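You operate a simulated robot arm through the tools that you are given. There is no shell and no other tool. Be economical: measure what you need, move in short steps, check, and stop when the job is done.

Carry out the task below with a simulated two-armed robot. There is one attempt and no reset: what you move stays moved.

## Task
Fetch the grey-rim yellow cone and set it on the mat of the turner tray. Take the small white roll and put it on the packing table under the tally. Shut the middle drawer. Shut the left drawer. Fetch the green clip and stand it on the shelf under the packing table. Take the grey tag on the wooden table and put it away on the shelf under the packing table. Take the light teal tube from the wooden table and put it in the green large basin. The order is free. Set down upright: grey-rim yellow cone, small white roll, green clip.

Only the result counts: the job must be done as asked and must still hold three seconds after the hand-in. Knocking over, shifting, dropping, spilling or breaking anything else fails it.

## Robot
Two 7-joint arms with two-finger parallel grippers on one trunk, on a base that drives. Base frame: it is fixed to the floor where the robot stands at the start and does not move with it; the origin is under the middle of the robot, x ahead of it, y to its left, z up; the surface under the hand at the start is at about z = 0.84. Units: m, rad, N and s.
The left shoulder is at the start at [0.095, 0.182, 0.966], the right one opposite. With the tool pointing down near the work surface each hand reaches from about 0.28 to 0.76 m from the robot's upright axis, wherever it stands, measured 20 degrees to its own side. Places, roughly: green clip (6x4x9 cm) [-1.8, -1.4, 0.8]; grey tag [-2, -1.5, 0.75]; grey-rim yellow cone [0.75, -0.25, 1]; large basin (37x36x16 cm) [-1.5, -1.7, 0.8]; left drawer [-2.6, -1.4, 0.7]; light teal tube [-2, -1.75, 0.75]; mat of the turner tray [-3.7, -1.5, 0.9]; middle drawer [-3.1, -1.4, 0.7]; packing table under the tally [-1.2, -0.1, 0.7]; shelf under the packing table [-1.9, 0, 0.2]; small white roll (6x6x8 cm) [-0.9, -1.5, 0.8]. Payload 3.91 kg a hand.
The TCP of each hand is the grasp point between the finger pads, 0.03 m short of the fingertips. In the tool frame z runs along the fingers and y along their closing line. Largest opening 0.11 m; finger width 0.02, thickness 0.01; the body of the gripper, 0.048 by 0.112 m, starts 0.055 m behind the TCP.
Orientation is that of the tool frame in the base frame, as a unit quaternion [x, y, z, w]. With the fingers straight down and closing along the base's y, the tool's x points along the base's -x, its y along +y and its z along -z.

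## Interface
- The arms move only by the tool play_rows. It takes "left_motion", "right_motion" or both (then of equal length, played together; a hand with none holds still); each is a list of rows, each a list of 7 numbers: the opening, from 0 (shut) to 1 (fully open), then the shift along the base's x, y, z in m, then the turn, a rotation vector about the base's x, y, z in rad. In form: [[hand, tx, ty, tz, rx, ry, rz], ...]. A call has 1 to 8 rows; each row is the pose to reach, as a shift and turn from the pose commanded when the call began. Each row takes 0.2 s and may step no farther than 0.05 m and 0.15 rad from the row before; otherwise, or with a gripper value out of range, the whole call is refused. A pose out of reach is approached as far as the arm can. The call stops where the force on the tool passes 40 N (or 10 N more than at its start, if that is more) or the arm is blocked; 0.2 s more then pass. Each finger travels about 0.072 m/s and halts on what it meets, pressing with about 22 N; the grip force reading is that of the motor and also rises with nothing between the fingers. The clock runs only during rows and for 0.2 s after the last one: add rows that repeat a pose to give the fingers time. It gives the time, the measured TCP pose, the force on the tool (base axes), the opening and the grip force at its end, in the units of the frame above (readings bear some noise), with the torque about the TCP (base axes, N m) and any sound that the robot's microphone picked up.
- Cameras (640 x 400 px; columns grow to the right, rows downward): "scene" is now at [0.2576, -0.0142, 1.1808]; the picture's right is [-0.17, -0.98, 0.00], its down [-0.22, 0.04, -0.97] and it looks along [0.96, -0.17, -0.23] (base axes); focal length 214 px, centre (320, 200). "left" rides on the left gripper at [0.073, -0.017, -0.103] in its tool frame; the picture's right is [0.23, 0.97, 0.00], its down [-0.76, 0.18, -0.62] and it looks along [-0.61, 0.14, 0.78] (tool axes); focal length 222 px, centre (320, 200). "right" rides on the right gripper at [0.072, 0.017, -0.103] in its tool frame; the picture's right is [-0.23, 0.97, 0.00], its down [-0.76, -0.18, -0.62] and it looks along [-0.61, -0.14, 0.78] (tool axes); focal length 222 px, centre (320, 200).
- capture(camera): a new picture of that camera. It takes no simulated time.
- move_column(by): slides the trunk up (or, below 0, down) by that many m; the arms and the scene camera ride with it, the base frame stays. It gives what a move gives, with no picture.
- roll_base(legs): drives the robot by 1 to 6 legs, each [ahead, left, turn to the left] in m, m and rad, along the robot's own axes; the way and the turn of a leg run together, so that a leg with both is an arc; at most 1.5 m and 3.142 rad a leg. The arms and the cameras ride along, it lands a little off, and it stops where it bumps. It gives what a move gives.
- pan_tilt(pan, tilt): turns the head with the scene camera to pan (to the left, within 1.396 rad either way) and tilt (down, from -0.506 to 1.204), counted from straight ahead of the robot. It gives what a move gives.
- locate(camera, pixels): for up to 12 pixels [column, row] of the newest picture of that camera ("zoom" is the newest enlarged one), the place [x, y, z] in the base frame of the surface seen there, good to about 0.002 m. It takes no simulated time.
- close_up(camera, box): a new picture of the part [left, top, right, bottom] of that camera's present view, enlarged. It takes no simulated time.
- job_done(): hands the job in; it is judged then, once.

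Work in short steps. Measure before you move; look again where a grasp or a placing could have gone wrong, and mend it. You have 124 turns and 128 pictures in all, those below and enlarged ones among them. Open the grippers and draw the arms clear of the work before you hand the job in, unless the task says otherwise; then end with one line.

The tools are called after "Request:" by a JSON object that holds its "op" and its "data". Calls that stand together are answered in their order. play_rows: Moves the arms, as the interface text tells. Its arguments: {"type":"object","properties":{"left_motion":{"type":"array","items":{"type":"array","items":{"type":"number"}}},"right_motion":{"type":"array","items":{"type":"array","items":{"type":"number"}}}},"required":[]} The other tools are called the same way: move_column (by) slides the trunk up or down; roll_base (legs) drives the base; pan_tilt (pan, tilt) turns the head that bears the scene camera; capture (camera) takes a picture; locate (camera, pixels) gives the place of the surface under pixels of a picture; close_up (camera, box) takes an enlarged picture of a part of a camera's view; job_done () hands the job in.

At the start:

```text
t: 0.0
left_eef_pos: [0.423, 0.087, 1.1375]
left_orientation: [-0.002, 1.0, 0.0, 0.0]
left_ft_force: [0.8, 0.6, 0.7]
left_wrist_torque: [0.02, 0.02, -0.02]
left_finger_gap: 0.1099
left_grip_force: 0.0
right_eef_pos: [0.4214, -0.3253, 1.0884]
right_orientation: [0.0, 1.0, 0.0, 0.001]
right_ft_force: [0.1, 0.3, 0.2]
right_wrist_torque: [0.01, -0.01, 0.0]
right_finger_gap: 0.1098
right_grip_force: 0.2
trunk travel left (down, up): [-0.225, 0.289]
robot x, y, heading: [0.0002, 0.0003, 0.002]
head pan, tilt: [-0.175, 0.229]
```

scene: 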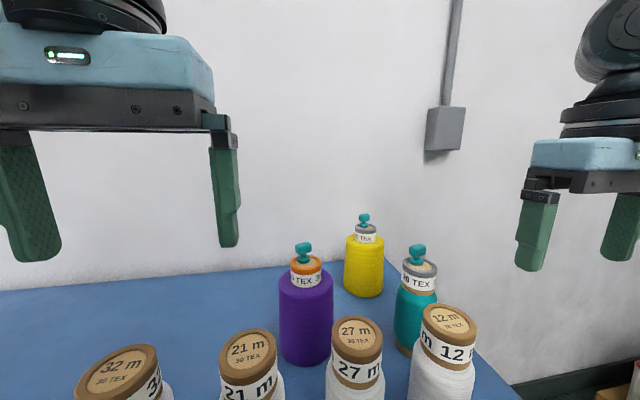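
right: 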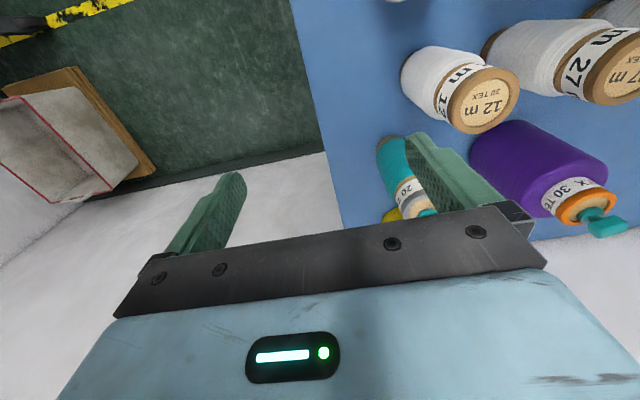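
left: 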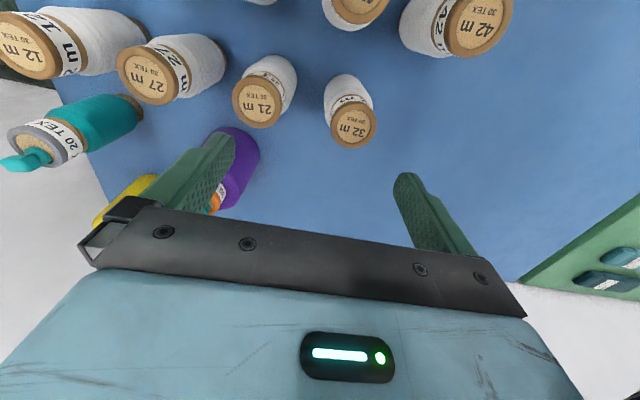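

The scene shows the grey-rim yellow cone at about (364,265), behind the other cones. I measure it and its neighbours.

Request:
{"op": "locate", "data": {"camera": "scene", "pixels": [[364, 218], [366, 229], [364, 260], [364, 290], [303, 247], [303, 264], [306, 320], [417, 252], [418, 268], [355, 335], [448, 320], [340, 285]]}}

Request:
{"op": "close_up", "data": {"camera": "scene", "box": [260, 200, 480, 400]}}

```text
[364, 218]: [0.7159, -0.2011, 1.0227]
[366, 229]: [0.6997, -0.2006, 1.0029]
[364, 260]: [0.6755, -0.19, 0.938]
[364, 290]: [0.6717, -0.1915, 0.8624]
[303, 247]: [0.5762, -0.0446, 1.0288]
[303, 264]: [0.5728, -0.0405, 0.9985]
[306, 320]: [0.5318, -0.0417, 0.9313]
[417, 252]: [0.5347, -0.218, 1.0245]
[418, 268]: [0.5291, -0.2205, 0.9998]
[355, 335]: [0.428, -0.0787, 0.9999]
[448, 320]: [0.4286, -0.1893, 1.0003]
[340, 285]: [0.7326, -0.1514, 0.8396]
```

```text
2.00 times, centred on (370, 300) of scene
```

zoom: 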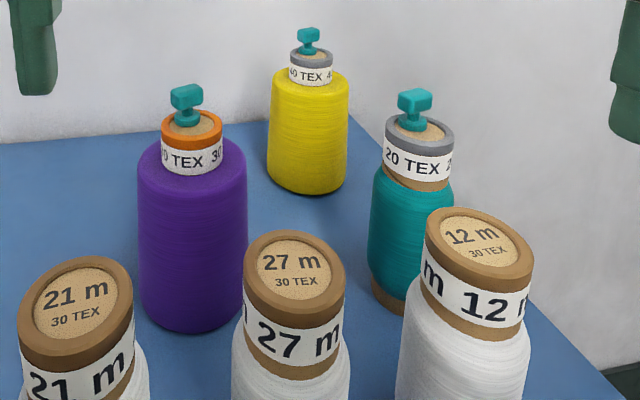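

The yellow cone's axis is near (0.718,-0.208), neck z 0.97–1.00, knob top ~1.03. I move the right hand above its neck, staying above the neighbours.

Request:
{"op": "play_rows", "data": {"right_motion": [[1, 0.02, 0.01, 0.02, 0, 0, 0], [1, 0.065, 0.03, 0.02, 0, 0, 0], [1, 0.11, 0.045, 0.02, 0, 0, 0], [1, 0.155, 0.06, 0.02, 0, 0, 0], [1, 0.2, 0.08, 0.02, 0, 0, 0], [1, 0.245, 0.1, 0.02, 0, 0, 0], [1, 0.28, 0.117, 0.02, 0, 0, 0], [1, 0.296, 0.117, 0.02, 0, 0, 0]]}}

Request:
{"op": "capture", "data": {"camera": "right"}}

Request:
{"op": "capture", "data": {"camera": "scene"}}

```text
t: 1.8
left_eef_pos: [0.4231, 0.0864, 1.138]
left_orientation: [-0.001, 1.0, 0.001, 0.0]
left_ft_force: [-0.2, 0.5, 0.2]
left_wrist_torque: [0.01, 0.03, -0.04]
left_finger_gap: 0.1099
left_grip_force: 0.0
right_eef_pos: [0.5932, -0.2729, 1.0577]
right_orientation: [0.0, 1.0, 0.0, 0.001]
right_ft_force: [-0.4, -0.1, 0.0]
right_wrist_torque: [0.04, 0.0, 0.02]
right_finger_gap: 0.11
right_grip_force: 0.2
right hand out of reach, approached as far as the arm can: row 4, 5, 6, 7, 8
trunk travel left (down, up): [-0.225, 0.289]
robot x, y, heading: [0.0033, 0.0014, 0.003]
head pan, tilt: [-0.175, 0.229]
```

```text
123 pictures are left
```

right: 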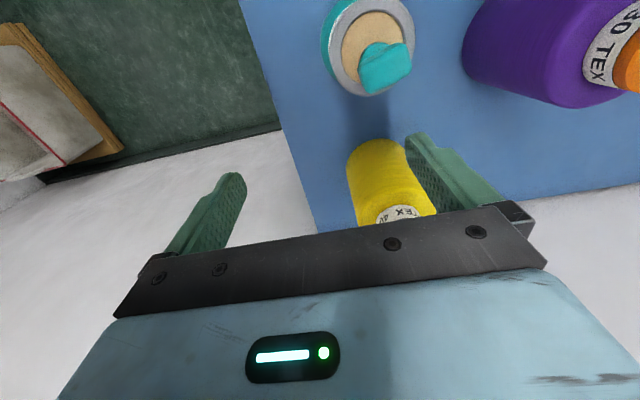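

```text
122 pictures are left
```

scene: 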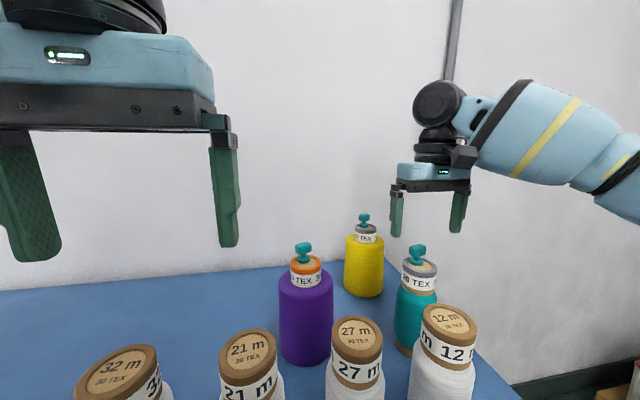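

The arm runs out of reach at that height. The table's right edge is near, so reaching from the right side may be better: I raise the trunk, retract a bit and look to the right and down.

Request:
{"op": "play_rows", "data": {"right_motion": [[1, -0.05, -0.01, 0.03, 0, 0, 0], [1, -0.1, -0.03, 0.03, 0, 0, 0], [1, -0.15, -0.05, 0.03, 0, 0, 0], [1, -0.2, -0.05, 0.04, 0, 0, 0]]}}

Request:
{"op": "pan_tilt", "data": {"pan": -1.2, "tilt": 0.7}}

Request:
{"op": "capture", "data": {"camera": "scene"}}

Request:
{"op": "pan_tilt", "data": {"pan": -0.3, "tilt": 0.9}}

Request:
{"op": "capture", "data": {"camera": "scene"}}

```text
refused: row 1 steps farther than a row can; nothing moved
```

```text
t: 3.1
left_eef_pos: [0.4275, 0.0874, 1.1339]
left_orientation: [-0.009, 1.0, 0.004, -0.001]
left_ft_force: [43.5, -31.1, -36.3]
left_wrist_torque: [4.17, 1.3, 3.84]
left_finger_gap: 0.1099
left_grip_force: 0.1
right_eef_pos: [0.5919, -0.2738, 1.058]
right_orientation: [0.0, 1.0, -0.001, 0.0]
right_ft_force: [0.4, -0.1, 0.1]
right_wrist_torque: [-0.05, -0.01, 0.01]
right_finger_gap: 0.1099
right_grip_force: 0.0
trunk travel left (down, up): [-0.225, 0.289]
robot x, y, heading: [0.0014, -0.0027, -0.001]
head pan, tilt: [-1.201, 0.7]
```

```text
121 pictures are left
```

scene: 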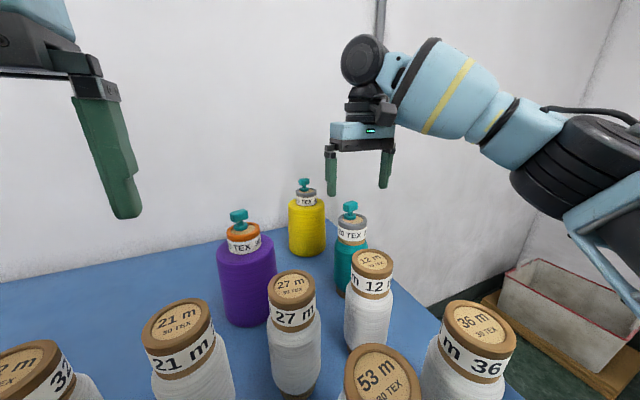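

```text
t: 4.3
left_eef_pos: [0.4267, 0.0895, 1.1352]
left_orientation: [-0.006, 1.0, 0.002, -0.002]
left_ft_force: [50.5, 17.4, -36.0]
left_wrist_torque: [-1.46, 2.1, -0.95]
left_finger_gap: 0.1102
left_grip_force: 0.1
right_eef_pos: [0.5925, -0.2729, 1.0581]
right_orientation: [0.0, 1.0, 0.001, -0.001]
right_ft_force: [0.5, 0.2, -0.2]
right_wrist_torque: [-0.03, 0.03, 0.0]
right_finger_gap: 0.11
right_grip_force: 0.1
trunk travel left (down, up): [-0.225, 0.289]
robot x, y, heading: [0.0009, -0.0022, -0.003]
head pan, tilt: [-0.3, 0.901]
```

```text
120 pictures are left
```

scene: 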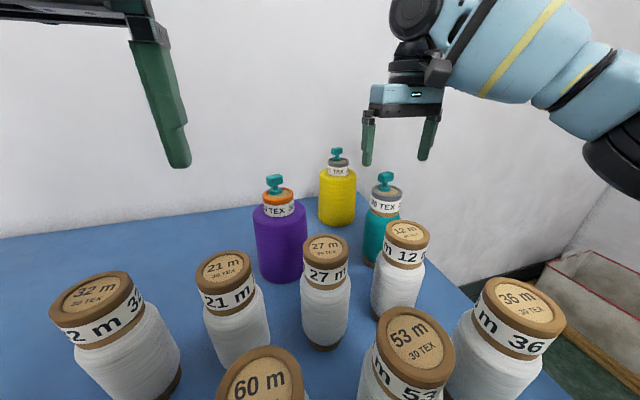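

The left hand reads ~50 N, so the head may be pressing on it and not truly turned. I move the left hand outward and draw the right hand back.

Request:
{"op": "play_rows", "data": {"left_motion": [[1, 0, 0.04, 0.02, 0, 0, 0], [1, 0, 0.08, 0.04, 0, 0, 0], [1, 0, 0.12, 0.05, 0, 0, 0], [1, -0.02, 0.16, 0.05, 0, 0, 0], [1, -0.04, 0.2, 0.05, 0, 0, 0], [1, -0.04, 0.2, 0.05, 0, 0, 0]]}}

Request:
{"op": "capture", "data": {"camera": "scene"}}

```text
t: 5.7
left_eef_pos: [0.3968, 0.235, 1.0926]
left_orientation: [-0.001, 1.0, -0.002, 0.001]
left_ft_force: [0.1, 0.6, -0.3]
left_wrist_torque: [0.01, 0.0, -0.01]
left_finger_gap: 0.11
left_grip_force: 0.0
left hand out of reach, approached as far as the arm can: row 1, 2, 3, 4, 5, 6
right_eef_pos: [0.5921, -0.273, 1.0578]
right_orientation: [0.0, 1.0, -0.001, 0.0]
right_ft_force: [0.0, -0.9, -0.1]
right_wrist_torque: [0.02, -0.01, -0.01]
right_finger_gap: 0.1099
right_grip_force: 0.0
trunk travel left (down, up): [-0.225, 0.289]
robot x, y, heading: [-0.0006, 0.0001, 0.007]
head pan, tilt: [-0.3, 0.901]
```

```text
119 pictures are left
```

scene: 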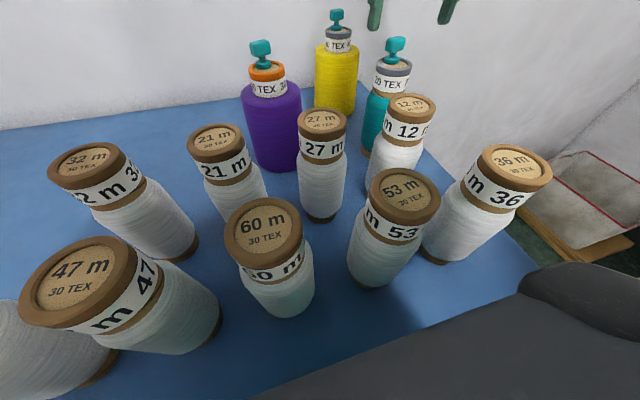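

The head is free now. I look right to check the floor beside the table.

Request:
{"op": "pan_tilt", "data": {"pan": -1.2, "tilt": 0.6}}

Request:
{"op": "capture", "data": {"camera": "scene"}}

```text
t: 6.9
left_eef_pos: [0.3991, 0.236, 1.0914]
left_orientation: [-0.001, 1.0, -0.002, 0.001]
left_ft_force: [-0.6, 0.0, -0.8]
left_wrist_torque: [0.01, -0.02, -0.01]
left_finger_gap: 0.11
left_grip_force: 0.1
right_eef_pos: [0.5924, -0.2736, 1.0584]
right_orientation: [0.0, 1.0, 0.0, 0.0]
right_ft_force: [-0.5, -0.5, 0.6]
right_wrist_torque: [0.01, -0.01, 0.03]
right_finger_gap: 0.1098
right_grip_force: 0.1
trunk travel left (down, up): [-0.225, 0.289]
robot x, y, heading: [-0.0019, -0.0019, 0.003]
head pan, tilt: [-1.201, 0.6]
```

```text
118 pictures are left
```

scene: 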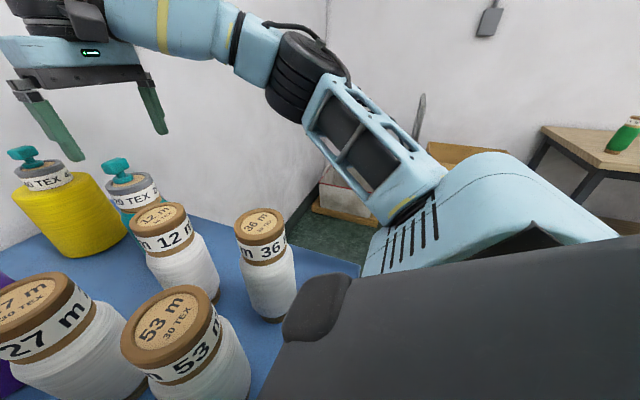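

I measure the table edge, floor and pallet on the right.

Request:
{"op": "locate", "data": {"camera": "scene", "pixels": [[230, 224], [340, 265], [350, 275], [325, 228], [315, 205], [345, 222], [345, 195], [455, 150], [545, 130], [330, 60], [300, 60], [46, 152]]}}

```text
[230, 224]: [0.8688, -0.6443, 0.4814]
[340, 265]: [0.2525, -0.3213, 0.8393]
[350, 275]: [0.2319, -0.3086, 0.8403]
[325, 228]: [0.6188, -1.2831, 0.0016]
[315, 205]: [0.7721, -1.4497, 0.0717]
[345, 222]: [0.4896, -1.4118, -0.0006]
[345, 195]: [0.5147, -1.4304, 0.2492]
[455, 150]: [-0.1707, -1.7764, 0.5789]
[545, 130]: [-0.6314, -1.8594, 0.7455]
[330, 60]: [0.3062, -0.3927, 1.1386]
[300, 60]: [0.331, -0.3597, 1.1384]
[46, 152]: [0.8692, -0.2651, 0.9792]
```

Space to the right of the table is free from y −0.33 to −1.35. I retract the right hand first.

Request:
{"op": "play_rows", "data": {"right_motion": [[1, -0.045, 0, 0.01, 0, 0, 0], [1, -0.09, -0.005, 0.015, 0, 0, 0], [1, -0.135, -0.01, 0.02, 0, 0, 0], [1, -0.18, -0.015, 0.025, 0, 0, 0], [1, -0.22, -0.02, 0.025, 0, 0, 0]]}}

Request:
{"op": "roll_base", "data": {"legs": [[0, -0.85, 0], [0.2, 0, 0], [0, 0, 1.57]]}}

Request:
{"op": "pan_tilt", "data": {"pan": -0.3, "tilt": 0.5}}

Request:
{"op": "capture", "data": {"camera": "scene"}}

```text
t: 8.1
left_eef_pos: [0.3972, 0.2358, 1.0919]
left_orientation: [-0.001, 1.0, -0.001, 0.0]
left_ft_force: [0.0, 0.6, 0.1]
left_wrist_torque: [0.01, -0.02, 0.02]
left_finger_gap: 0.11
left_grip_force: 0.1
right_eef_pos: [0.3739, -0.2929, 1.0847]
right_orientation: [0.0, 1.0, 0.0, 0.0]
right_ft_force: [-0.2, 0.3, -0.3]
right_wrist_torque: [0.01, -0.01, -0.02]
right_finger_gap: 0.1099
right_grip_force: 0.1
trunk travel left (down, up): [-0.225, 0.289]
robot x, y, heading: [0.0011, -0.0024, 0.002]
head pan, tilt: [-1.201, 0.6]
```

```text
t: 11.1
left_eef_pos: [0.3931, 0.0848, 1.0923]
left_orientation: [-0.002, 1.0, -0.001, 0.001]
left_ft_force: [0.5, -0.7, 0.2]
left_wrist_torque: [0.01, -0.03, 0.01]
left_finger_gap: 0.11
left_grip_force: 0.1
right_eef_pos: [0.3711, -0.4449, 1.0851]
right_orientation: [0.0, 1.0, 0.0, 0.0]
right_ft_force: [-0.3, 0.2, 0.1]
right_wrist_torque: [0.01, -0.03, 0.03]
right_finger_gap: 0.1101
right_grip_force: 0.0
trunk travel left (down, up): [-0.225, 0.289]
robot x, y, heading: [-0.0036, -0.1537, 0.002]
head pan, tilt: [-1.201, 0.6]
stopped in leg 1: the robot was blocked; the commanded pose is now the measured one
```

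```text
t: 12.3
left_eef_pos: [0.3936, 0.0855, 1.0941]
left_orientation: [-0.001, 1.0, -0.002, 0.001]
left_ft_force: [-0.8, 0.3, -0.3]
left_wrist_torque: [-0.01, 0.02, 0.04]
left_finger_gap: 0.1099
left_grip_force: 0.0
right_eef_pos: [0.371, -0.4449, 1.0841]
right_orientation: [-0.001, 1.0, -0.001, 0.001]
right_ft_force: [-0.2, 0.0, 0.2]
right_wrist_torque: [0.02, 0.02, 0.0]
right_finger_gap: 0.11
right_grip_force: 0.0
trunk travel left (down, up): [-0.225, 0.289]
robot x, y, heading: [-0.0023, -0.154, 0.003]
head pan, tilt: [-0.3, 0.499]
```

```text
117 pictures are left
```

scene: 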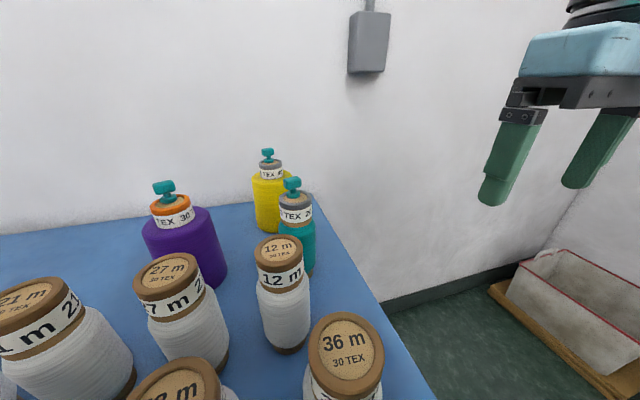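

Blocked after 0.15 m sideways. I look right and down to see what is there.

Request:
{"op": "pan_tilt", "data": {"pan": -1.39, "tilt": 1.0}}

Request:
{"op": "capture", "data": {"camera": "scene"}}

Request:
{"op": "capture", "data": {"camera": "right"}}

```text
t: 13.6
left_eef_pos: [0.3936, 0.0845, 1.0928]
left_orientation: [-0.002, 1.0, -0.002, 0.001]
left_ft_force: [-0.5, 0.0, 0.3]
left_wrist_torque: [0.04, -0.01, -0.03]
left_finger_gap: 0.1099
left_grip_force: 0.1
right_eef_pos: [0.3718, -0.4438, 1.0846]
right_orientation: [-0.001, 1.0, -0.001, 0.0]
right_ft_force: [-0.2, 0.3, 0.2]
right_wrist_torque: [0.03, 0.0, 0.01]
right_finger_gap: 0.11
right_grip_force: 0.1
trunk travel left (down, up): [-0.225, 0.289]
robot x, y, heading: [-0.004, -0.1548, 0.003]
head pan, tilt: [-1.389, 1.0]
```

```text
116 pictures are left
```

scene: 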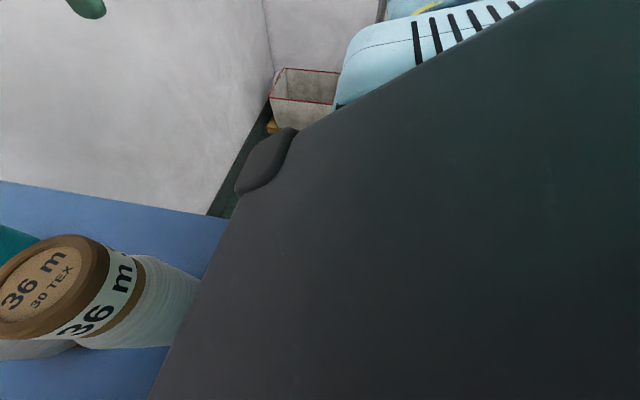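

```text
115 pictures are left
```

right: 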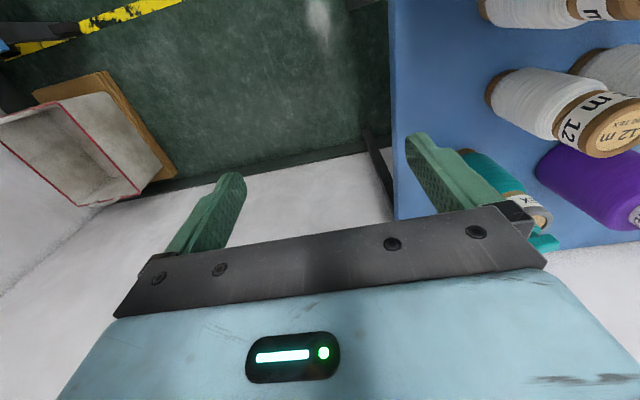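

The base is likely caught by the table's front-right leg (right view top ~(350,3)). I check leg positions and the tape.

Request:
{"op": "locate", "data": {"camera": "right", "pixels": [[352, 3], [380, 165], [393, 10], [320, 10], [20, 45], [90, 22], [8, 50], [30, 92]]}}

```text
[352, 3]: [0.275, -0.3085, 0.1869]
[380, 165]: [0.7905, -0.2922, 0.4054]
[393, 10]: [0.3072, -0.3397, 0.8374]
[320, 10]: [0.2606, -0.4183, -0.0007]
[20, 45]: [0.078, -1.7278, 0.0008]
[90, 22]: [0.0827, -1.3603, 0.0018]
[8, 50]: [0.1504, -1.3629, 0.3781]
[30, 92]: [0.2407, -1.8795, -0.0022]
```

Leg confirmed at (0.275,-0.31). I back up 0.3 m, then go right 0.65.

Request:
{"op": "roll_base", "data": {"legs": [[-0.3, 0, 0], [0, -0.65, 0]]}}

Request:
{"op": "pan_tilt", "data": {"pan": -0.6, "tilt": 0.7}}

Request:
{"op": "capture", "data": {"camera": "scene"}}

```text
t: 21.5
left_eef_pos: [0.0917, -0.5816, 1.0932]
left_orientation: [0.005, 1.0, -0.002, 0.001]
left_ft_force: [0.4, -0.6, -0.4]
left_wrist_torque: [0.01, 0.01, -0.03]
left_finger_gap: 0.1098
left_grip_force: 0.1
right_eef_pos: [0.064, -1.1113, 1.0845]
right_orientation: [0.004, 1.0, 0.0, 0.0]
right_ft_force: [0.4, 0.2, -0.1]
right_wrist_torque: [0.01, -0.02, -0.02]
right_finger_gap: 0.11
right_grip_force: 0.2
trunk travel left (down, up): [-0.225, 0.289]
robot x, y, heading: [-0.3084, -0.8146, -0.008]
head pan, tilt: [-1.389, 1.0]
```

```text
t: 22.7
left_eef_pos: [0.0927, -0.5826, 1.0925]
left_orientation: [0.005, 1.0, -0.002, 0.001]
left_ft_force: [0.1, 0.2, -0.2]
left_wrist_torque: [0.01, 0.01, 0.05]
left_finger_gap: 0.1102
left_grip_force: 0.1
right_eef_pos: [0.0649, -1.1113, 1.085]
right_orientation: [0.005, 1.0, 0.0, 0.0]
right_ft_force: [0.3, -0.2, 0.7]
right_wrist_torque: [0.02, 0.02, -0.01]
right_finger_gap: 0.1101
right_grip_force: 0.1
trunk travel left (down, up): [-0.225, 0.289]
robot x, y, heading: [-0.308, -0.8145, -0.012]
head pan, tilt: [-0.6, 0.7]
```

```text
114 pictures are left
```

scene: 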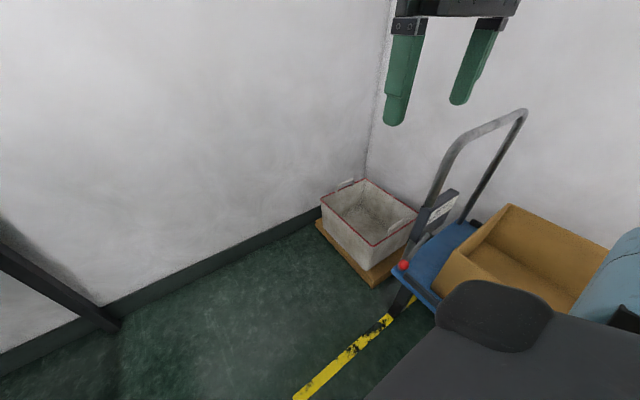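

A trolley stands at right rear; the floor ahead is free. I drive ahead 0.6 and turn left, checking the view.

Request:
{"op": "roll_base", "data": {"legs": [[0.62, 0, 0], [0, 0, 1.4]]}}

Request:
{"op": "pan_tilt", "data": {"pan": -0.2, "tilt": 0.5}}

Request:
{"op": "capture", "data": {"camera": "scene"}}

```text
t: 29.8
left_eef_pos: [0.1273, -0.3955, 1.0935]
left_orientation: [-0.643, 0.766, -0.002, 0.009]
left_ft_force: [0.6, 0.6, -0.5]
left_wrist_torque: [0.02, 0.03, 0.02]
left_finger_gap: 0.1102
left_grip_force: 0.0
right_eef_pos: [0.642, -0.5105, 1.0952]
right_orientation: [-0.643, 0.766, -0.001, 0.016]
right_ft_force: [-0.5, 0.9, -0.6]
right_wrist_torque: [0.01, -0.02, -0.02]
right_finger_gap: 0.11
right_grip_force: 0.1
trunk travel left (down, up): [-0.225, 0.289]
robot x, y, heading: [0.3041, -0.8214, 1.398]
head pan, tilt: [-0.6, 0.7]
stopped in leg 2: the robot was blocked; the commanded pose is now the measured one
```

```text
t: 30.6
left_eef_pos: [0.1261, -0.3974, 1.093]
left_orientation: [-0.644, 0.765, -0.003, 0.01]
left_ft_force: [0.0, 0.4, -0.6]
left_wrist_torque: [0.02, -0.01, 0.01]
left_finger_gap: 0.11
left_grip_force: 0.0
right_eef_pos: [0.6422, -0.511, 1.0943]
right_orientation: [-0.645, 0.764, 0.0, 0.014]
right_ft_force: [0.3, 0.2, 0.4]
right_wrist_torque: [0.04, -0.03, -0.02]
right_finger_gap: 0.1099
right_grip_force: 0.1
trunk travel left (down, up): [-0.225, 0.289]
robot x, y, heading: [0.3097, -0.8261, 1.401]
head pan, tilt: [-0.201, 0.499]
```

```text
113 pictures are left
```

scene: 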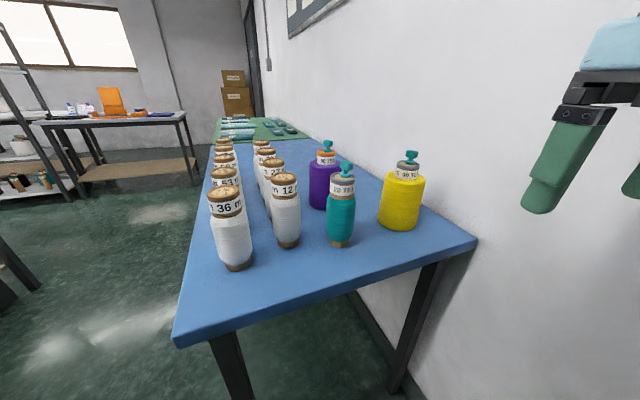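

Good view: yellow cone at (401,200). The turn stopped almost complete. I measure the cone.

Request:
{"op": "locate", "data": {"camera": "scene", "pixels": [[411, 155], [408, 167], [405, 177], [402, 185], [400, 205], [382, 200], [423, 200], [344, 167], [470, 240], [399, 228]]}}

Request:
{"op": "close_up", "data": {"camera": "scene", "box": [340, 140, 460, 240]}}

```text
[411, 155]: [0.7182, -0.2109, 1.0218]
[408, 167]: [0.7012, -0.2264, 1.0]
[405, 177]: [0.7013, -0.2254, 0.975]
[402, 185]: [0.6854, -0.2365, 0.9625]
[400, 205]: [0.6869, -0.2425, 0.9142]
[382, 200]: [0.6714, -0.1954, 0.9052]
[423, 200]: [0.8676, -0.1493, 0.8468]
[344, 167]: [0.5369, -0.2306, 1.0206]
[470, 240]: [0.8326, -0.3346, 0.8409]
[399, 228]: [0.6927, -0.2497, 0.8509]
```

```text
4.00 times, centred on (400, 190) of scene
```

zoom: 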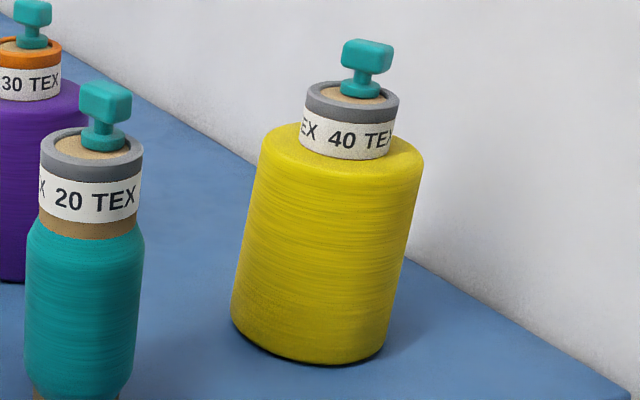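

Axis ≈(0.718,-0.208). I drive closer (ahead 0.19, left 0.08) so the cone comes into comfortable reach.

Request:
{"op": "roll_base", "data": {"legs": [[0.19, 0.083, 0]]}}

```text
t: 32.3
left_eef_pos: [0.0932, -0.1859, 1.0933]
left_orientation: [-0.645, 0.764, -0.002, 0.002]
left_ft_force: [0.5, -0.3, 0.0]
left_wrist_torque: [-0.01, 0.01, -0.02]
left_finger_gap: 0.11
left_grip_force: 0.1
right_eef_pos: [0.6101, -0.2993, 1.0873]
right_orientation: [-0.644, 0.765, 0.001, 0.005]
right_ft_force: [-0.5, 0.0, -0.6]
right_wrist_torque: [-0.01, 0.01, 0.0]
right_finger_gap: 0.11
right_grip_force: 0.1
trunk travel left (down, up): [-0.225, 0.289]
robot x, y, heading: [0.2608, -0.6174, 1.4]
head pan, tilt: [-0.201, 0.499]
```

Move the right hand over the cone and look.

Request:
{"op": "play_rows", "data": {"right_motion": [[1, 0.036, 0.03, 0, 0, 0, 0], [1, 0.072, 0.061, 0, 0, 0, 0], [1, 0.108, 0.091, 0, 0, 0, 0], [1, 0.108, 0.091, 0, 0, 0, 0]]}}

Request:
{"op": "capture", "data": {"camera": "right"}}

Request:
{"op": "capture", "data": {"camera": "scene"}}

```text
t: 33.3
left_eef_pos: [0.093, -0.1866, 1.0925]
left_orientation: [-0.645, 0.764, 0.0, 0.003]
left_ft_force: [0.4, 0.2, -0.2]
left_wrist_torque: [-0.03, 0.0, 0.02]
left_finger_gap: 0.1099
left_grip_force: 0.2
right_eef_pos: [0.7167, -0.2074, 1.0869]
right_orientation: [-0.644, 0.765, 0.002, 0.006]
right_ft_force: [0.0, -0.6, -0.4]
right_wrist_torque: [0.0, -0.05, 0.0]
right_finger_gap: 0.1099
right_grip_force: 0.0
trunk travel left (down, up): [-0.225, 0.289]
robot x, y, heading: [0.2566, -0.6169, 1.399]
head pan, tilt: [-0.201, 0.499]
```

```text
111 pictures are left
```

right: 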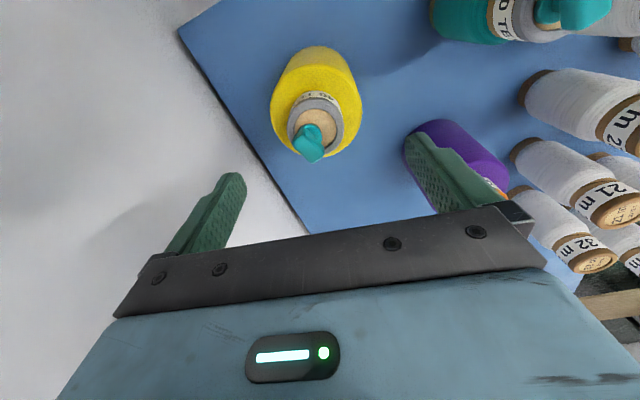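

```text
110 pictures are left
```

scene: 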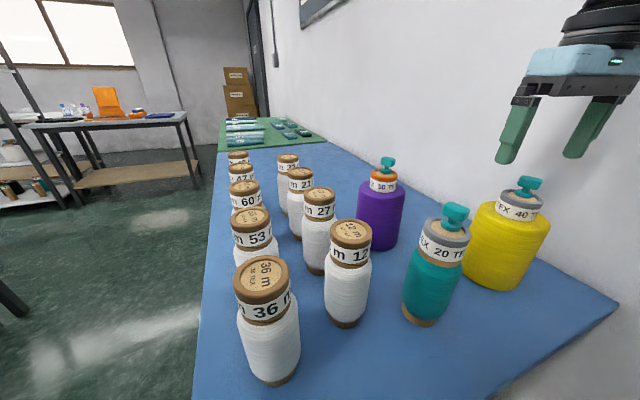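

I verify the rim centre from both views.

Request:
{"op": "locate", "data": {"camera": "right", "pixels": [[322, 98], [290, 133], [342, 128], [302, 120], [330, 120], [312, 140], [322, 94]]}}

Request:
{"op": "locate", "data": {"camera": "scene", "pixels": [[528, 182], [501, 195], [545, 199], [522, 203], [520, 215], [490, 240], [518, 220]]}}

```text
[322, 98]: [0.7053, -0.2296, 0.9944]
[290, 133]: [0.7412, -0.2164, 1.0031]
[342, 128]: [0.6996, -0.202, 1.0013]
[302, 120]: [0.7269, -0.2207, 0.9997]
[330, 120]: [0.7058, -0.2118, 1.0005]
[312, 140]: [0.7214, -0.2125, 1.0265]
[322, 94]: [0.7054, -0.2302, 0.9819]
```

```text
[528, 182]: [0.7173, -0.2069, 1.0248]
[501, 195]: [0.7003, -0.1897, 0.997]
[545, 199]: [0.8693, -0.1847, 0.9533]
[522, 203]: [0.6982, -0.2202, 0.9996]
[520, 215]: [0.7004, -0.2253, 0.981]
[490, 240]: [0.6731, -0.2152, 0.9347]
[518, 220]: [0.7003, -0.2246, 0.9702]
```

Centre ≈(0.719,-0.209); hand is there within 3 mm. Descend to z≈0.997 and close on the neck.

Request:
{"op": "play_rows", "data": {"right_motion": [[1, 0.002, -0.002, -0.045, 0, 0, 0], [1, 0.002, -0.002, -0.075, 0, 0, 0], [1, 0.002, -0.002, -0.09, 0, 0, 0], [1, 0.002, -0.002, -0.09, 0, 0, 0], [0, 0.002, -0.002, -0.09, 0, 0, 0], [0, 0.002, -0.002, -0.09, 0, 0, 0], [0, 0.002, -0.002, -0.09, 0, 0, 0], [0, 0.002, -0.002, -0.09, 0, 0, 0]]}}

Request:
{"op": "capture", "data": {"camera": "right"}}

```text
t: 35.1
left_eef_pos: [0.0928, -0.1855, 1.0927]
left_orientation: [-0.644, 0.765, -0.001, 0.001]
left_ft_force: [0.3, -0.6, -0.1]
left_wrist_torque: [-0.01, 0.02, -0.01]
left_finger_gap: 0.1099
left_grip_force: 0.1
right_eef_pos: [0.7193, -0.2115, 0.9976]
right_orientation: [-0.645, 0.764, 0.0, 0.005]
right_ft_force: [-0.1, -0.2, -0.5]
right_wrist_torque: [0.0, 0.03, 0.01]
right_finger_gap: 0.0917
right_grip_force: 21.8
trunk travel left (down, up): [-0.225, 0.289]
robot x, y, heading: [0.2592, -0.6187, 1.397]
head pan, tilt: [-0.201, 0.499]
```

```text
109 pictures are left
```

right: 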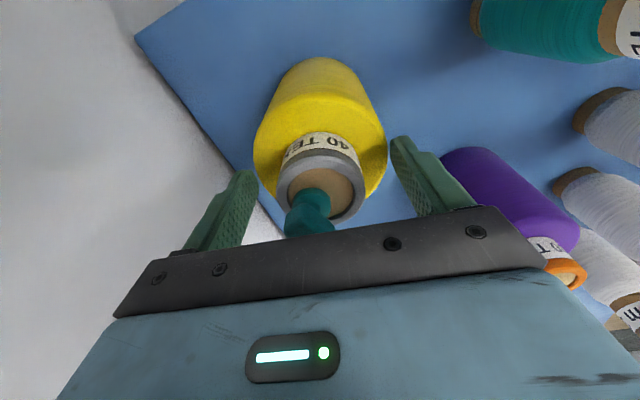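

Gap 0.092 means the tips caught the shoulder of the body. I open, rise 10 mm, and close on the neck.

Request:
{"op": "play_rows", "data": {"right_motion": [[1, 0, 0, 0, 0, 0, 0], [1, 0, 0, 0.01, 0, 0, 0], [1, 0, 0.001, 0.01, 0, 0, 0], [0, 0, 0.001, 0.01, 0, 0, 0], [0, 0, 0.001, 0.01, 0, 0, 0], [0, 0, 0.001, 0.01, 0, 0, 0], [0, 0, 0.001, 0.01, 0, 0, 0]]}}

Request:
{"op": "capture", "data": {"camera": "right"}}

```text
t: 36.7
left_eef_pos: [0.0926, -0.1872, 1.0916]
left_orientation: [-0.645, 0.764, 0.0, 0.001]
left_ft_force: [-0.2, 0.2, 0.2]
left_wrist_torque: [0.03, -0.04, 0.02]
left_finger_gap: 0.1101
left_grip_force: 0.0
right_eef_pos: [0.7193, -0.2107, 1.0078]
right_orientation: [-0.645, 0.764, 0.001, 0.005]
right_ft_force: [0.3, 0.5, 0.6]
right_wrist_torque: [0.04, 0.12, -0.09]
right_finger_gap: 0.049
right_grip_force: 21.9
trunk travel left (down, up): [-0.225, 0.289]
robot x, y, heading: [0.2608, -0.6198, 1.397]
head pan, tilt: [-0.201, 0.499]
```

```text
108 pictures are left
```

right: 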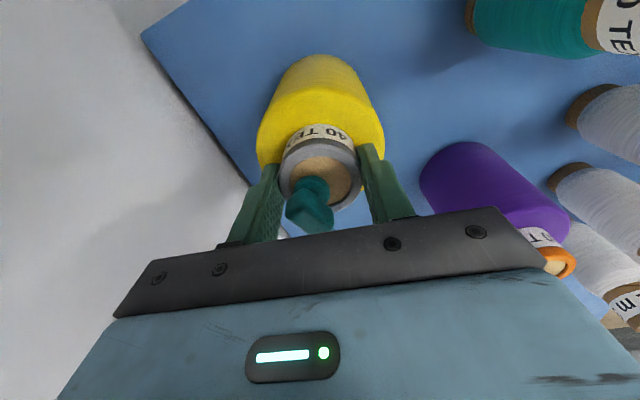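

Neck gripped (gap 0.049). Lift 0.08 and check.

Request:
{"op": "play_rows", "data": {"right_motion": [[0, 0, 0, 0.03, 0, 0, 0], [0, 0, 0, 0.06, 0, 0, 0], [0, 0, -0.02, 0.08, 0, 0, 0], [0, 0, -0.02, 0.08, 0, 0, 0]]}}

Request:
{"op": "capture", "data": {"camera": "scene"}}

```text
t: 37.7
left_eef_pos: [0.0939, -0.1859, 1.0923]
left_orientation: [-0.645, 0.764, 0.0, 0.002]
left_ft_force: [-1.0, 0.9, 0.7]
left_wrist_torque: [-0.01, -0.03, 0.0]
left_finger_gap: 0.1099
left_grip_force: 0.1
right_eef_pos: [0.7192, -0.2304, 1.0876]
right_orientation: [-0.645, 0.764, 0.0, 0.005]
right_ft_force: [-0.4, -0.2, -3.2]
right_wrist_torque: [0.06, 0.0, -0.01]
right_finger_gap: 0.0492
right_grip_force: 22.0
trunk travel left (down, up): [-0.225, 0.289]
robot x, y, heading: [0.261, -0.6203, 1.399]
head pan, tilt: [-0.201, 0.499]
```

```text
107 pictures are left
```

scene: 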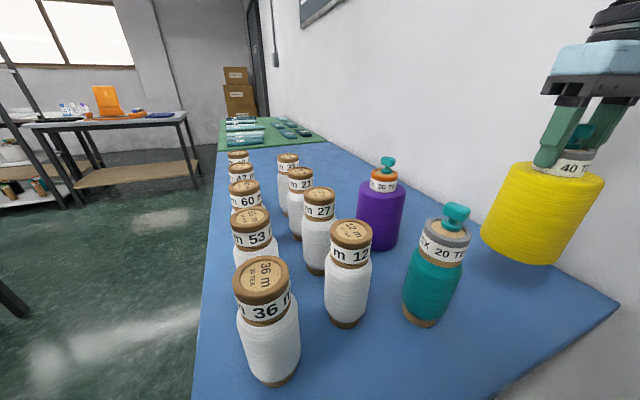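

Lifted. Back off from the table, then draw the hand in.

Request:
{"op": "roll_base", "data": {"legs": [[-0.3, 0.05, 0]]}}

Request:
{"op": "play_rows", "data": {"right_motion": [[0, -0.04, -0.01, 0.01, 0, 0, 0], [0, -0.08, -0.02, 0.01, 0, 0, 0], [0, -0.12, -0.03, 0.01, 0, 0, 0], [0, -0.16, -0.04, 0.01, 0, 0, 0]]}}

Request:
{"op": "pan_tilt", "data": {"pan": 0.9, "tilt": 0.5}}

Request:
{"op": "capture", "data": {"camera": "scene"}}

```text
t: 39.8
left_eef_pos: [-0.0032, -0.4735, 1.0921]
left_orientation: [-0.644, 0.765, 0.0, 0.002]
left_ft_force: [-0.4, -0.3, 0.5]
left_wrist_torque: [-0.02, -0.01, 0.03]
left_finger_gap: 0.1101
left_grip_force: 0.0
right_eef_pos: [0.6198, -0.5189, 1.0897]
right_orientation: [-0.644, 0.765, 0.001, 0.005]
right_ft_force: [-0.6, -0.4, -2.7]
right_wrist_torque: [0.02, 0.02, -0.01]
right_finger_gap: 0.0493
right_grip_force: 21.8
trunk travel left (down, up): [-0.225, 0.289]
robot x, y, heading: [0.159, -0.9062, 1.4]
head pan, tilt: [-0.201, 0.499]
```

```text
t: 40.8
left_eef_pos: [-0.0061, -0.473, 1.0923]
left_orientation: [-0.643, 0.765, -0.001, 0.002]
left_ft_force: [-0.8, 0.0, -0.1]
left_wrist_torque: [-0.02, -0.04, -0.03]
left_finger_gap: 0.11
left_grip_force: 0.0
right_eef_pos: [0.4568, -0.5585, 1.0989]
right_orientation: [-0.644, 0.765, 0.0, 0.004]
right_ft_force: [0.2, 0.3, -3.1]
right_wrist_torque: [-0.01, -0.02, 0.02]
right_finger_gap: 0.0491
right_grip_force: 22.3
trunk travel left (down, up): [-0.225, 0.289]
robot x, y, heading: [0.1584, -0.909, 1.393]
head pan, tilt: [-0.201, 0.499]
```

```text
t: 42.1
left_eef_pos: [-0.0055, -0.4721, 1.0924]
left_orientation: [-0.643, 0.766, -0.001, 0.002]
left_ft_force: [-0.7, 0.1, 0.5]
left_wrist_torque: [0.01, -0.02, -0.02]
left_finger_gap: 0.11
left_grip_force: 0.0
right_eef_pos: [0.4604, -0.5583, 1.0985]
right_orientation: [-0.645, 0.764, 0.001, 0.006]
right_ft_force: [-0.4, 0.1, -1.9]
right_wrist_torque: [-0.02, -0.03, 0.02]
right_finger_gap: 0.0491
right_grip_force: 22.1
trunk travel left (down, up): [-0.225, 0.289]
robot x, y, heading: [0.1613, -0.9054, 1.398]
head pan, tilt: [0.901, 0.499]
```

```text
106 pictures are left
```

scene: 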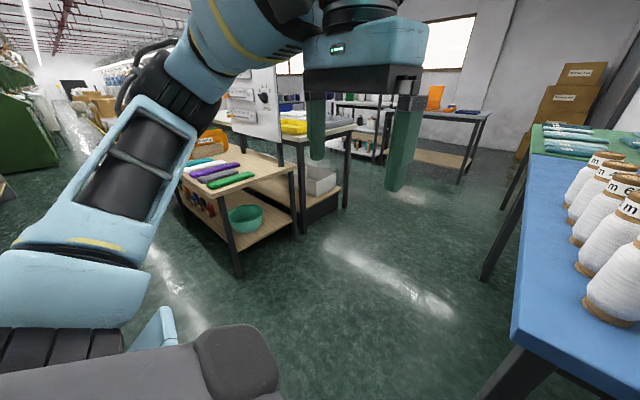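

Aisle is open to the left. I strafe left into the aisle and turn to face −x.

Request:
{"op": "roll_base", "data": {"legs": [[0.1, 0.5, 0], [0, 0, 1.74]]}}

Request:
{"op": "pan_tilt", "data": {"pan": 0.7, "tilt": 0.5}}

Request:
{"op": "capture", "data": {"camera": "scene"}}

Request:
{"op": "pan_tilt", "data": {"pan": -0.5, "tilt": 0.4}}

Request:
{"op": "capture", "data": {"camera": "scene"}}

```text
t: 51.2
left_eef_pos: [-0.7178, -0.9582, 1.0931]
left_orientation: [1.0, 0.0, 0.0, -0.003]
left_ft_force: [-0.1, 0.6, -0.1]
left_wrist_torque: [0.02, -0.02, 0.03]
left_finger_gap: 0.1098
left_grip_force: 0.1
right_eef_pos: [-0.7137, -0.4856, 1.0983]
right_orientation: [1.0, 0.001, -0.005, -0.003]
right_ft_force: [0.0, 0.0, -3.6]
right_wrist_torque: [0.02, -0.02, -0.03]
right_finger_gap: 0.0489
right_grip_force: 22.5
trunk travel left (down, up): [-0.225, 0.289]
robot x, y, heading: [-0.3172, -0.7227, 3.139]
head pan, tilt: [0.901, 0.499]
```

```text
t: 52.0
left_eef_pos: [-0.718, -0.957, 1.0922]
left_orientation: [1.0, 0.0, -0.001, 0.0]
left_ft_force: [-0.3, 0.6, -0.1]
left_wrist_torque: [-0.03, 0.01, 0.02]
left_finger_gap: 0.11
left_grip_force: 0.1
right_eef_pos: [-0.7135, -0.4852, 1.0988]
right_orientation: [1.0, 0.001, -0.004, -0.003]
right_ft_force: [0.4, 0.7, -3.8]
right_wrist_torque: [0.03, 0.01, -0.01]
right_finger_gap: 0.049
right_grip_force: 22.1
trunk travel left (down, up): [-0.225, 0.289]
robot x, y, heading: [-0.3205, -0.7193, 3.143]
head pan, tilt: [0.7, 0.499]
```

```text
105 pictures are left
```

scene: 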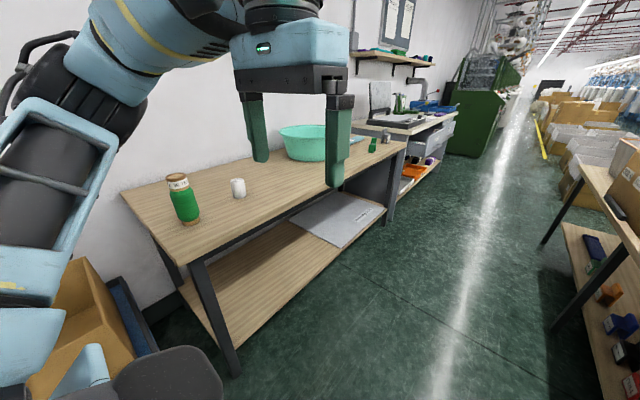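

```text
t: 53.4
left_eef_pos: [-0.7187, -0.9579, 1.0929]
left_orientation: [1.0, -0.001, -0.001, -0.001]
left_ft_force: [-0.8, 0.9, -0.4]
left_wrist_torque: [-0.01, -0.01, 0.02]
left_finger_gap: 0.1099
left_grip_force: 0.0
right_eef_pos: [-0.713, -0.4855, 1.0982]
right_orientation: [1.0, 0.0, -0.005, -0.002]
right_ft_force: [-0.9, 0.5, -3.3]
right_wrist_torque: [0.0, -0.02, 0.05]
right_finger_gap: 0.0489
right_grip_force: 22.1
trunk travel left (down, up): [-0.225, 0.289]
robot x, y, heading: [-0.3189, -0.7212, 3.138]
head pan, tilt: [-0.499, 0.4]
```

```text
104 pictures are left
```

scene: 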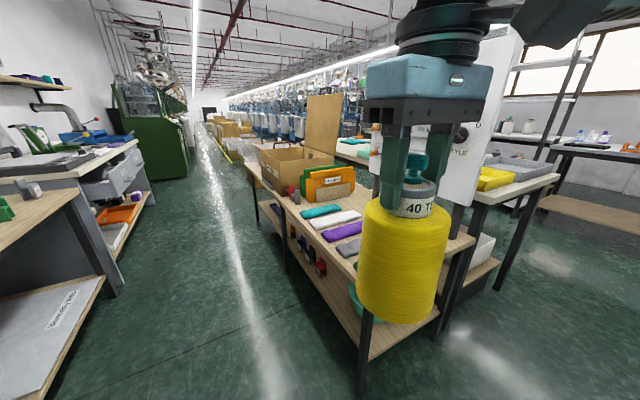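

The wooden table is on the left (edge y≈−1.27) with the white roll near (−0.98,−1.51). I drive there and face the table with the left hand free to take the roll.

Request:
{"op": "roll_base", "data": {"legs": [[0, 0.17, 0], [0.78, 0, 0], [0, 0, 1.57]]}}

Request:
{"op": "pan_tilt", "data": {"pan": 0.2, "tilt": 0.6}}

Request:
{"op": "capture", "data": {"camera": "scene"}}

Request:
{"op": "capture", "data": {"camera": "left"}}

```text
t: 63.1
left_eef_pos: [-0.8609, -1.2869, 1.0923]
left_orientation: [0.707, 0.707, -0.001, 0.0]
left_ft_force: [1.0, 0.1, -0.8]
left_wrist_torque: [0.02, 0.03, -0.02]
left_finger_gap: 0.1101
left_grip_force: 0.0
right_eef_pos: [-1.3329, -1.2823, 1.0973]
right_orientation: [0.708, 0.706, -0.004, 0.0]
right_ft_force: [0.5, 0.3, -2.6]
right_wrist_torque: [0.02, 0.0, 0.0]
right_finger_gap: 0.049
right_grip_force: 22.0
trunk travel left (down, up): [-0.225, 0.289]
robot x, y, heading: [-1.0978, -0.8879, -1.573]
head pan, tilt: [-0.499, 0.4]
```

```text
t: 64.2
left_eef_pos: [-0.8613, -1.2864, 1.0922]
left_orientation: [0.708, 0.706, -0.001, 0.0]
left_ft_force: [0.1, 0.6, 0.4]
left_wrist_torque: [0.02, -0.01, 0.0]
left_finger_gap: 0.1101
left_grip_force: 0.0
right_eef_pos: [-1.334, -1.2814, 1.0979]
right_orientation: [0.708, 0.707, -0.005, 0.001]
right_ft_force: [0.3, 0.0, -2.8]
right_wrist_torque: [0.03, 0.01, 0.0]
right_finger_gap: 0.049
right_grip_force: 22.0
trunk travel left (down, up): [-0.225, 0.289]
robot x, y, heading: [-1.096, -0.8873, -1.572]
head pan, tilt: [0.201, 0.6]
```

```text
103 pictures are left
```

scene: 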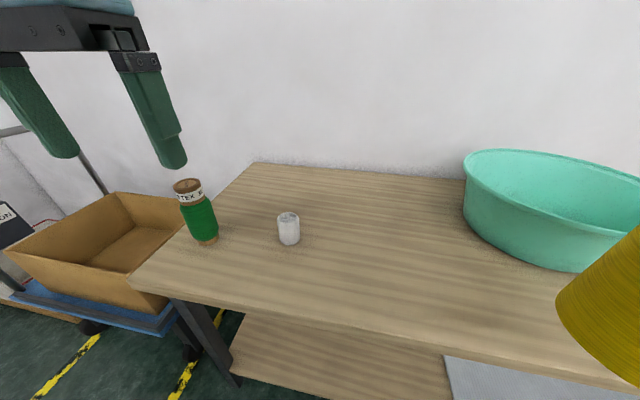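

```text
102 pictures are left
```

left: 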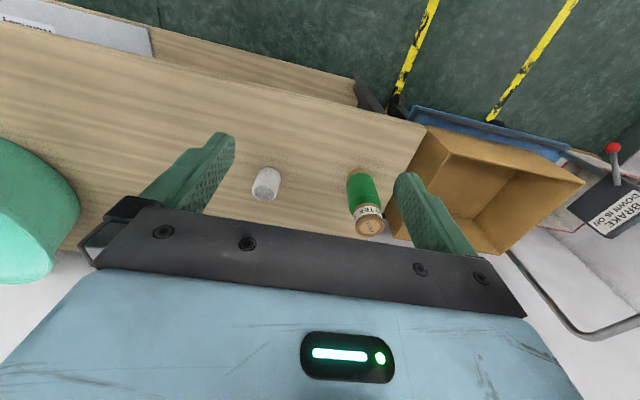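

Small white roll at scene (288,230), free of neighbours. I measure it.

Request:
{"op": "locate", "data": {"camera": "scene", "pixels": [[288, 216], [288, 213], [288, 222], [288, 232], [279, 230], [298, 230], [289, 242], [270, 240], [205, 238], [187, 182]]}}

Request:
{"op": "close_up", "data": {"camera": "scene", "box": [240, 180, 340, 260]}}

```text
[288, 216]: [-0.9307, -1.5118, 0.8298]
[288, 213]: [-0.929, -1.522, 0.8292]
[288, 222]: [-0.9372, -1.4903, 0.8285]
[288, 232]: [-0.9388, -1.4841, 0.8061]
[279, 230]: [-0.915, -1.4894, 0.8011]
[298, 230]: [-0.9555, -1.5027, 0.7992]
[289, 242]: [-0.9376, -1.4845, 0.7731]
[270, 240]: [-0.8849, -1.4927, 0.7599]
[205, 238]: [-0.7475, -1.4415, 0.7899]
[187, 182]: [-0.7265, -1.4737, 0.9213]
```

```text
5.00 times, centred on (290, 220) of scene
```

zoom: 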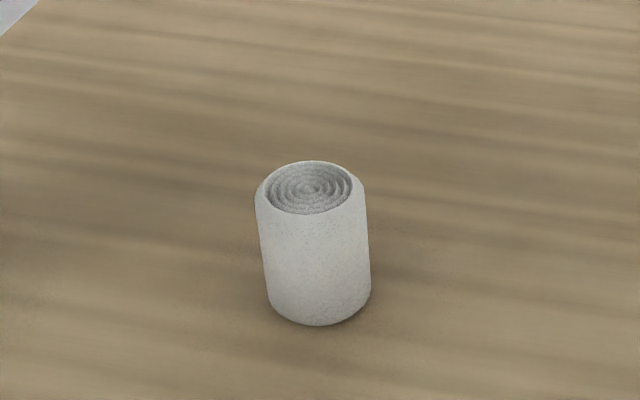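

Roll centre ≈(−0.932,−1.510), top 0.83, table ≈0.755. Left hand goes over it and down partway.

Request:
{"op": "play_rows", "data": {"left_motion": [[1, -0.014, -0.0446, -0.014, 0, 0, 0], [1, -0.028, -0.0892, -0.028, 0, 0, 0], [1, -0.042, -0.1338, -0.042, 0, 0, 0], [1, -0.056, -0.1784, -0.056, 0, 0, 0], [1, -0.071, -0.223, -0.07, 0, 0, 0], [1, -0.071, -0.223, -0.12, 0, 0, 0], [1, -0.071, -0.223, -0.165, 0, 0, 0], [1, -0.071, -0.223, -0.19, 0, 0, 0]]}}

Request:
{"op": "capture", "data": {"camera": "left"}}

```text
t: 66.0
left_eef_pos: [-0.9314, -1.5104, 0.9015]
left_orientation: [0.708, 0.707, -0.002, -0.001]
left_ft_force: [0.1, 0.3, -0.1]
left_wrist_torque: [-0.02, 0.0, 0.0]
left_finger_gap: 0.1102
left_grip_force: 0.0
right_eef_pos: [-1.3322, -1.281, 1.0983]
right_orientation: [0.708, 0.706, -0.005, 0.001]
right_ft_force: [0.5, -0.5, -2.5]
right_wrist_torque: [0.01, -0.02, 0.0]
right_finger_gap: 0.049
right_grip_force: 21.4
trunk travel left (down, up): [-0.225, 0.289]
robot x, y, heading: [-1.0968, -0.8882, -1.575]
head pan, tilt: [0.201, 0.6]
```

```text
100 pictures are left
```

left: 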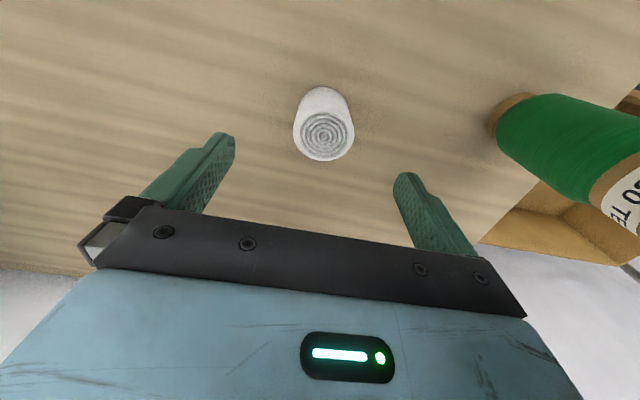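

Centred between fingers. Quick check of the roll's top centre at (326,133).

Request:
{"op": "locate", "data": {"camera": "left", "pixels": [[326, 133], [304, 130], [350, 135], [326, 112], [326, 156], [280, 130]]}}

```text
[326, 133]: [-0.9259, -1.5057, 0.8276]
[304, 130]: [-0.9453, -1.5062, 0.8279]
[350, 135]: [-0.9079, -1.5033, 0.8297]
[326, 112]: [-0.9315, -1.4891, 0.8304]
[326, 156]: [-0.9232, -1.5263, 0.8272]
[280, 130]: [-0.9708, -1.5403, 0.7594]
```

Centre (−0.927,−1.507), base 0.76. Descend to z 0.803 and grip.

Request:
{"op": "play_rows", "data": {"left_motion": [[1, 0.004, 0.003, -0.04, 0, 0, 0], [1, 0.004, 0.003, -0.08, 0, 0, 0], [1, 0.004, 0.003, -0.098, 0, 0, 0], [0.2, 0.004, 0.003, -0.098, 0, 0, 0], [0, 0.004, 0.003, -0.098, 0, 0, 0], [0, 0.004, 0.003, -0.098, 0, 0, 0], [0, 0.004, 0.003, -0.098, 0, 0, 0]]}}

```text
t: 67.6
left_eef_pos: [-0.9277, -1.5079, 0.804]
left_orientation: [0.708, 0.706, -0.001, -0.001]
left_ft_force: [0.5, -0.5, -0.5]
left_wrist_torque: [-0.01, -0.01, 0.02]
left_finger_gap: 0.0507
left_grip_force: 22.1
right_eef_pos: [-1.3329, -1.2807, 1.0975]
right_orientation: [0.708, 0.707, -0.004, 0.001]
right_ft_force: [0.7, -1.1, -3.4]
right_wrist_torque: [0.01, -0.01, 0.01]
right_finger_gap: 0.0488
right_grip_force: 22.1
trunk travel left (down, up): [-0.225, 0.289]
robot x, y, heading: [-1.0958, -0.8875, -1.575]
head pan, tilt: [0.201, 0.6]
```

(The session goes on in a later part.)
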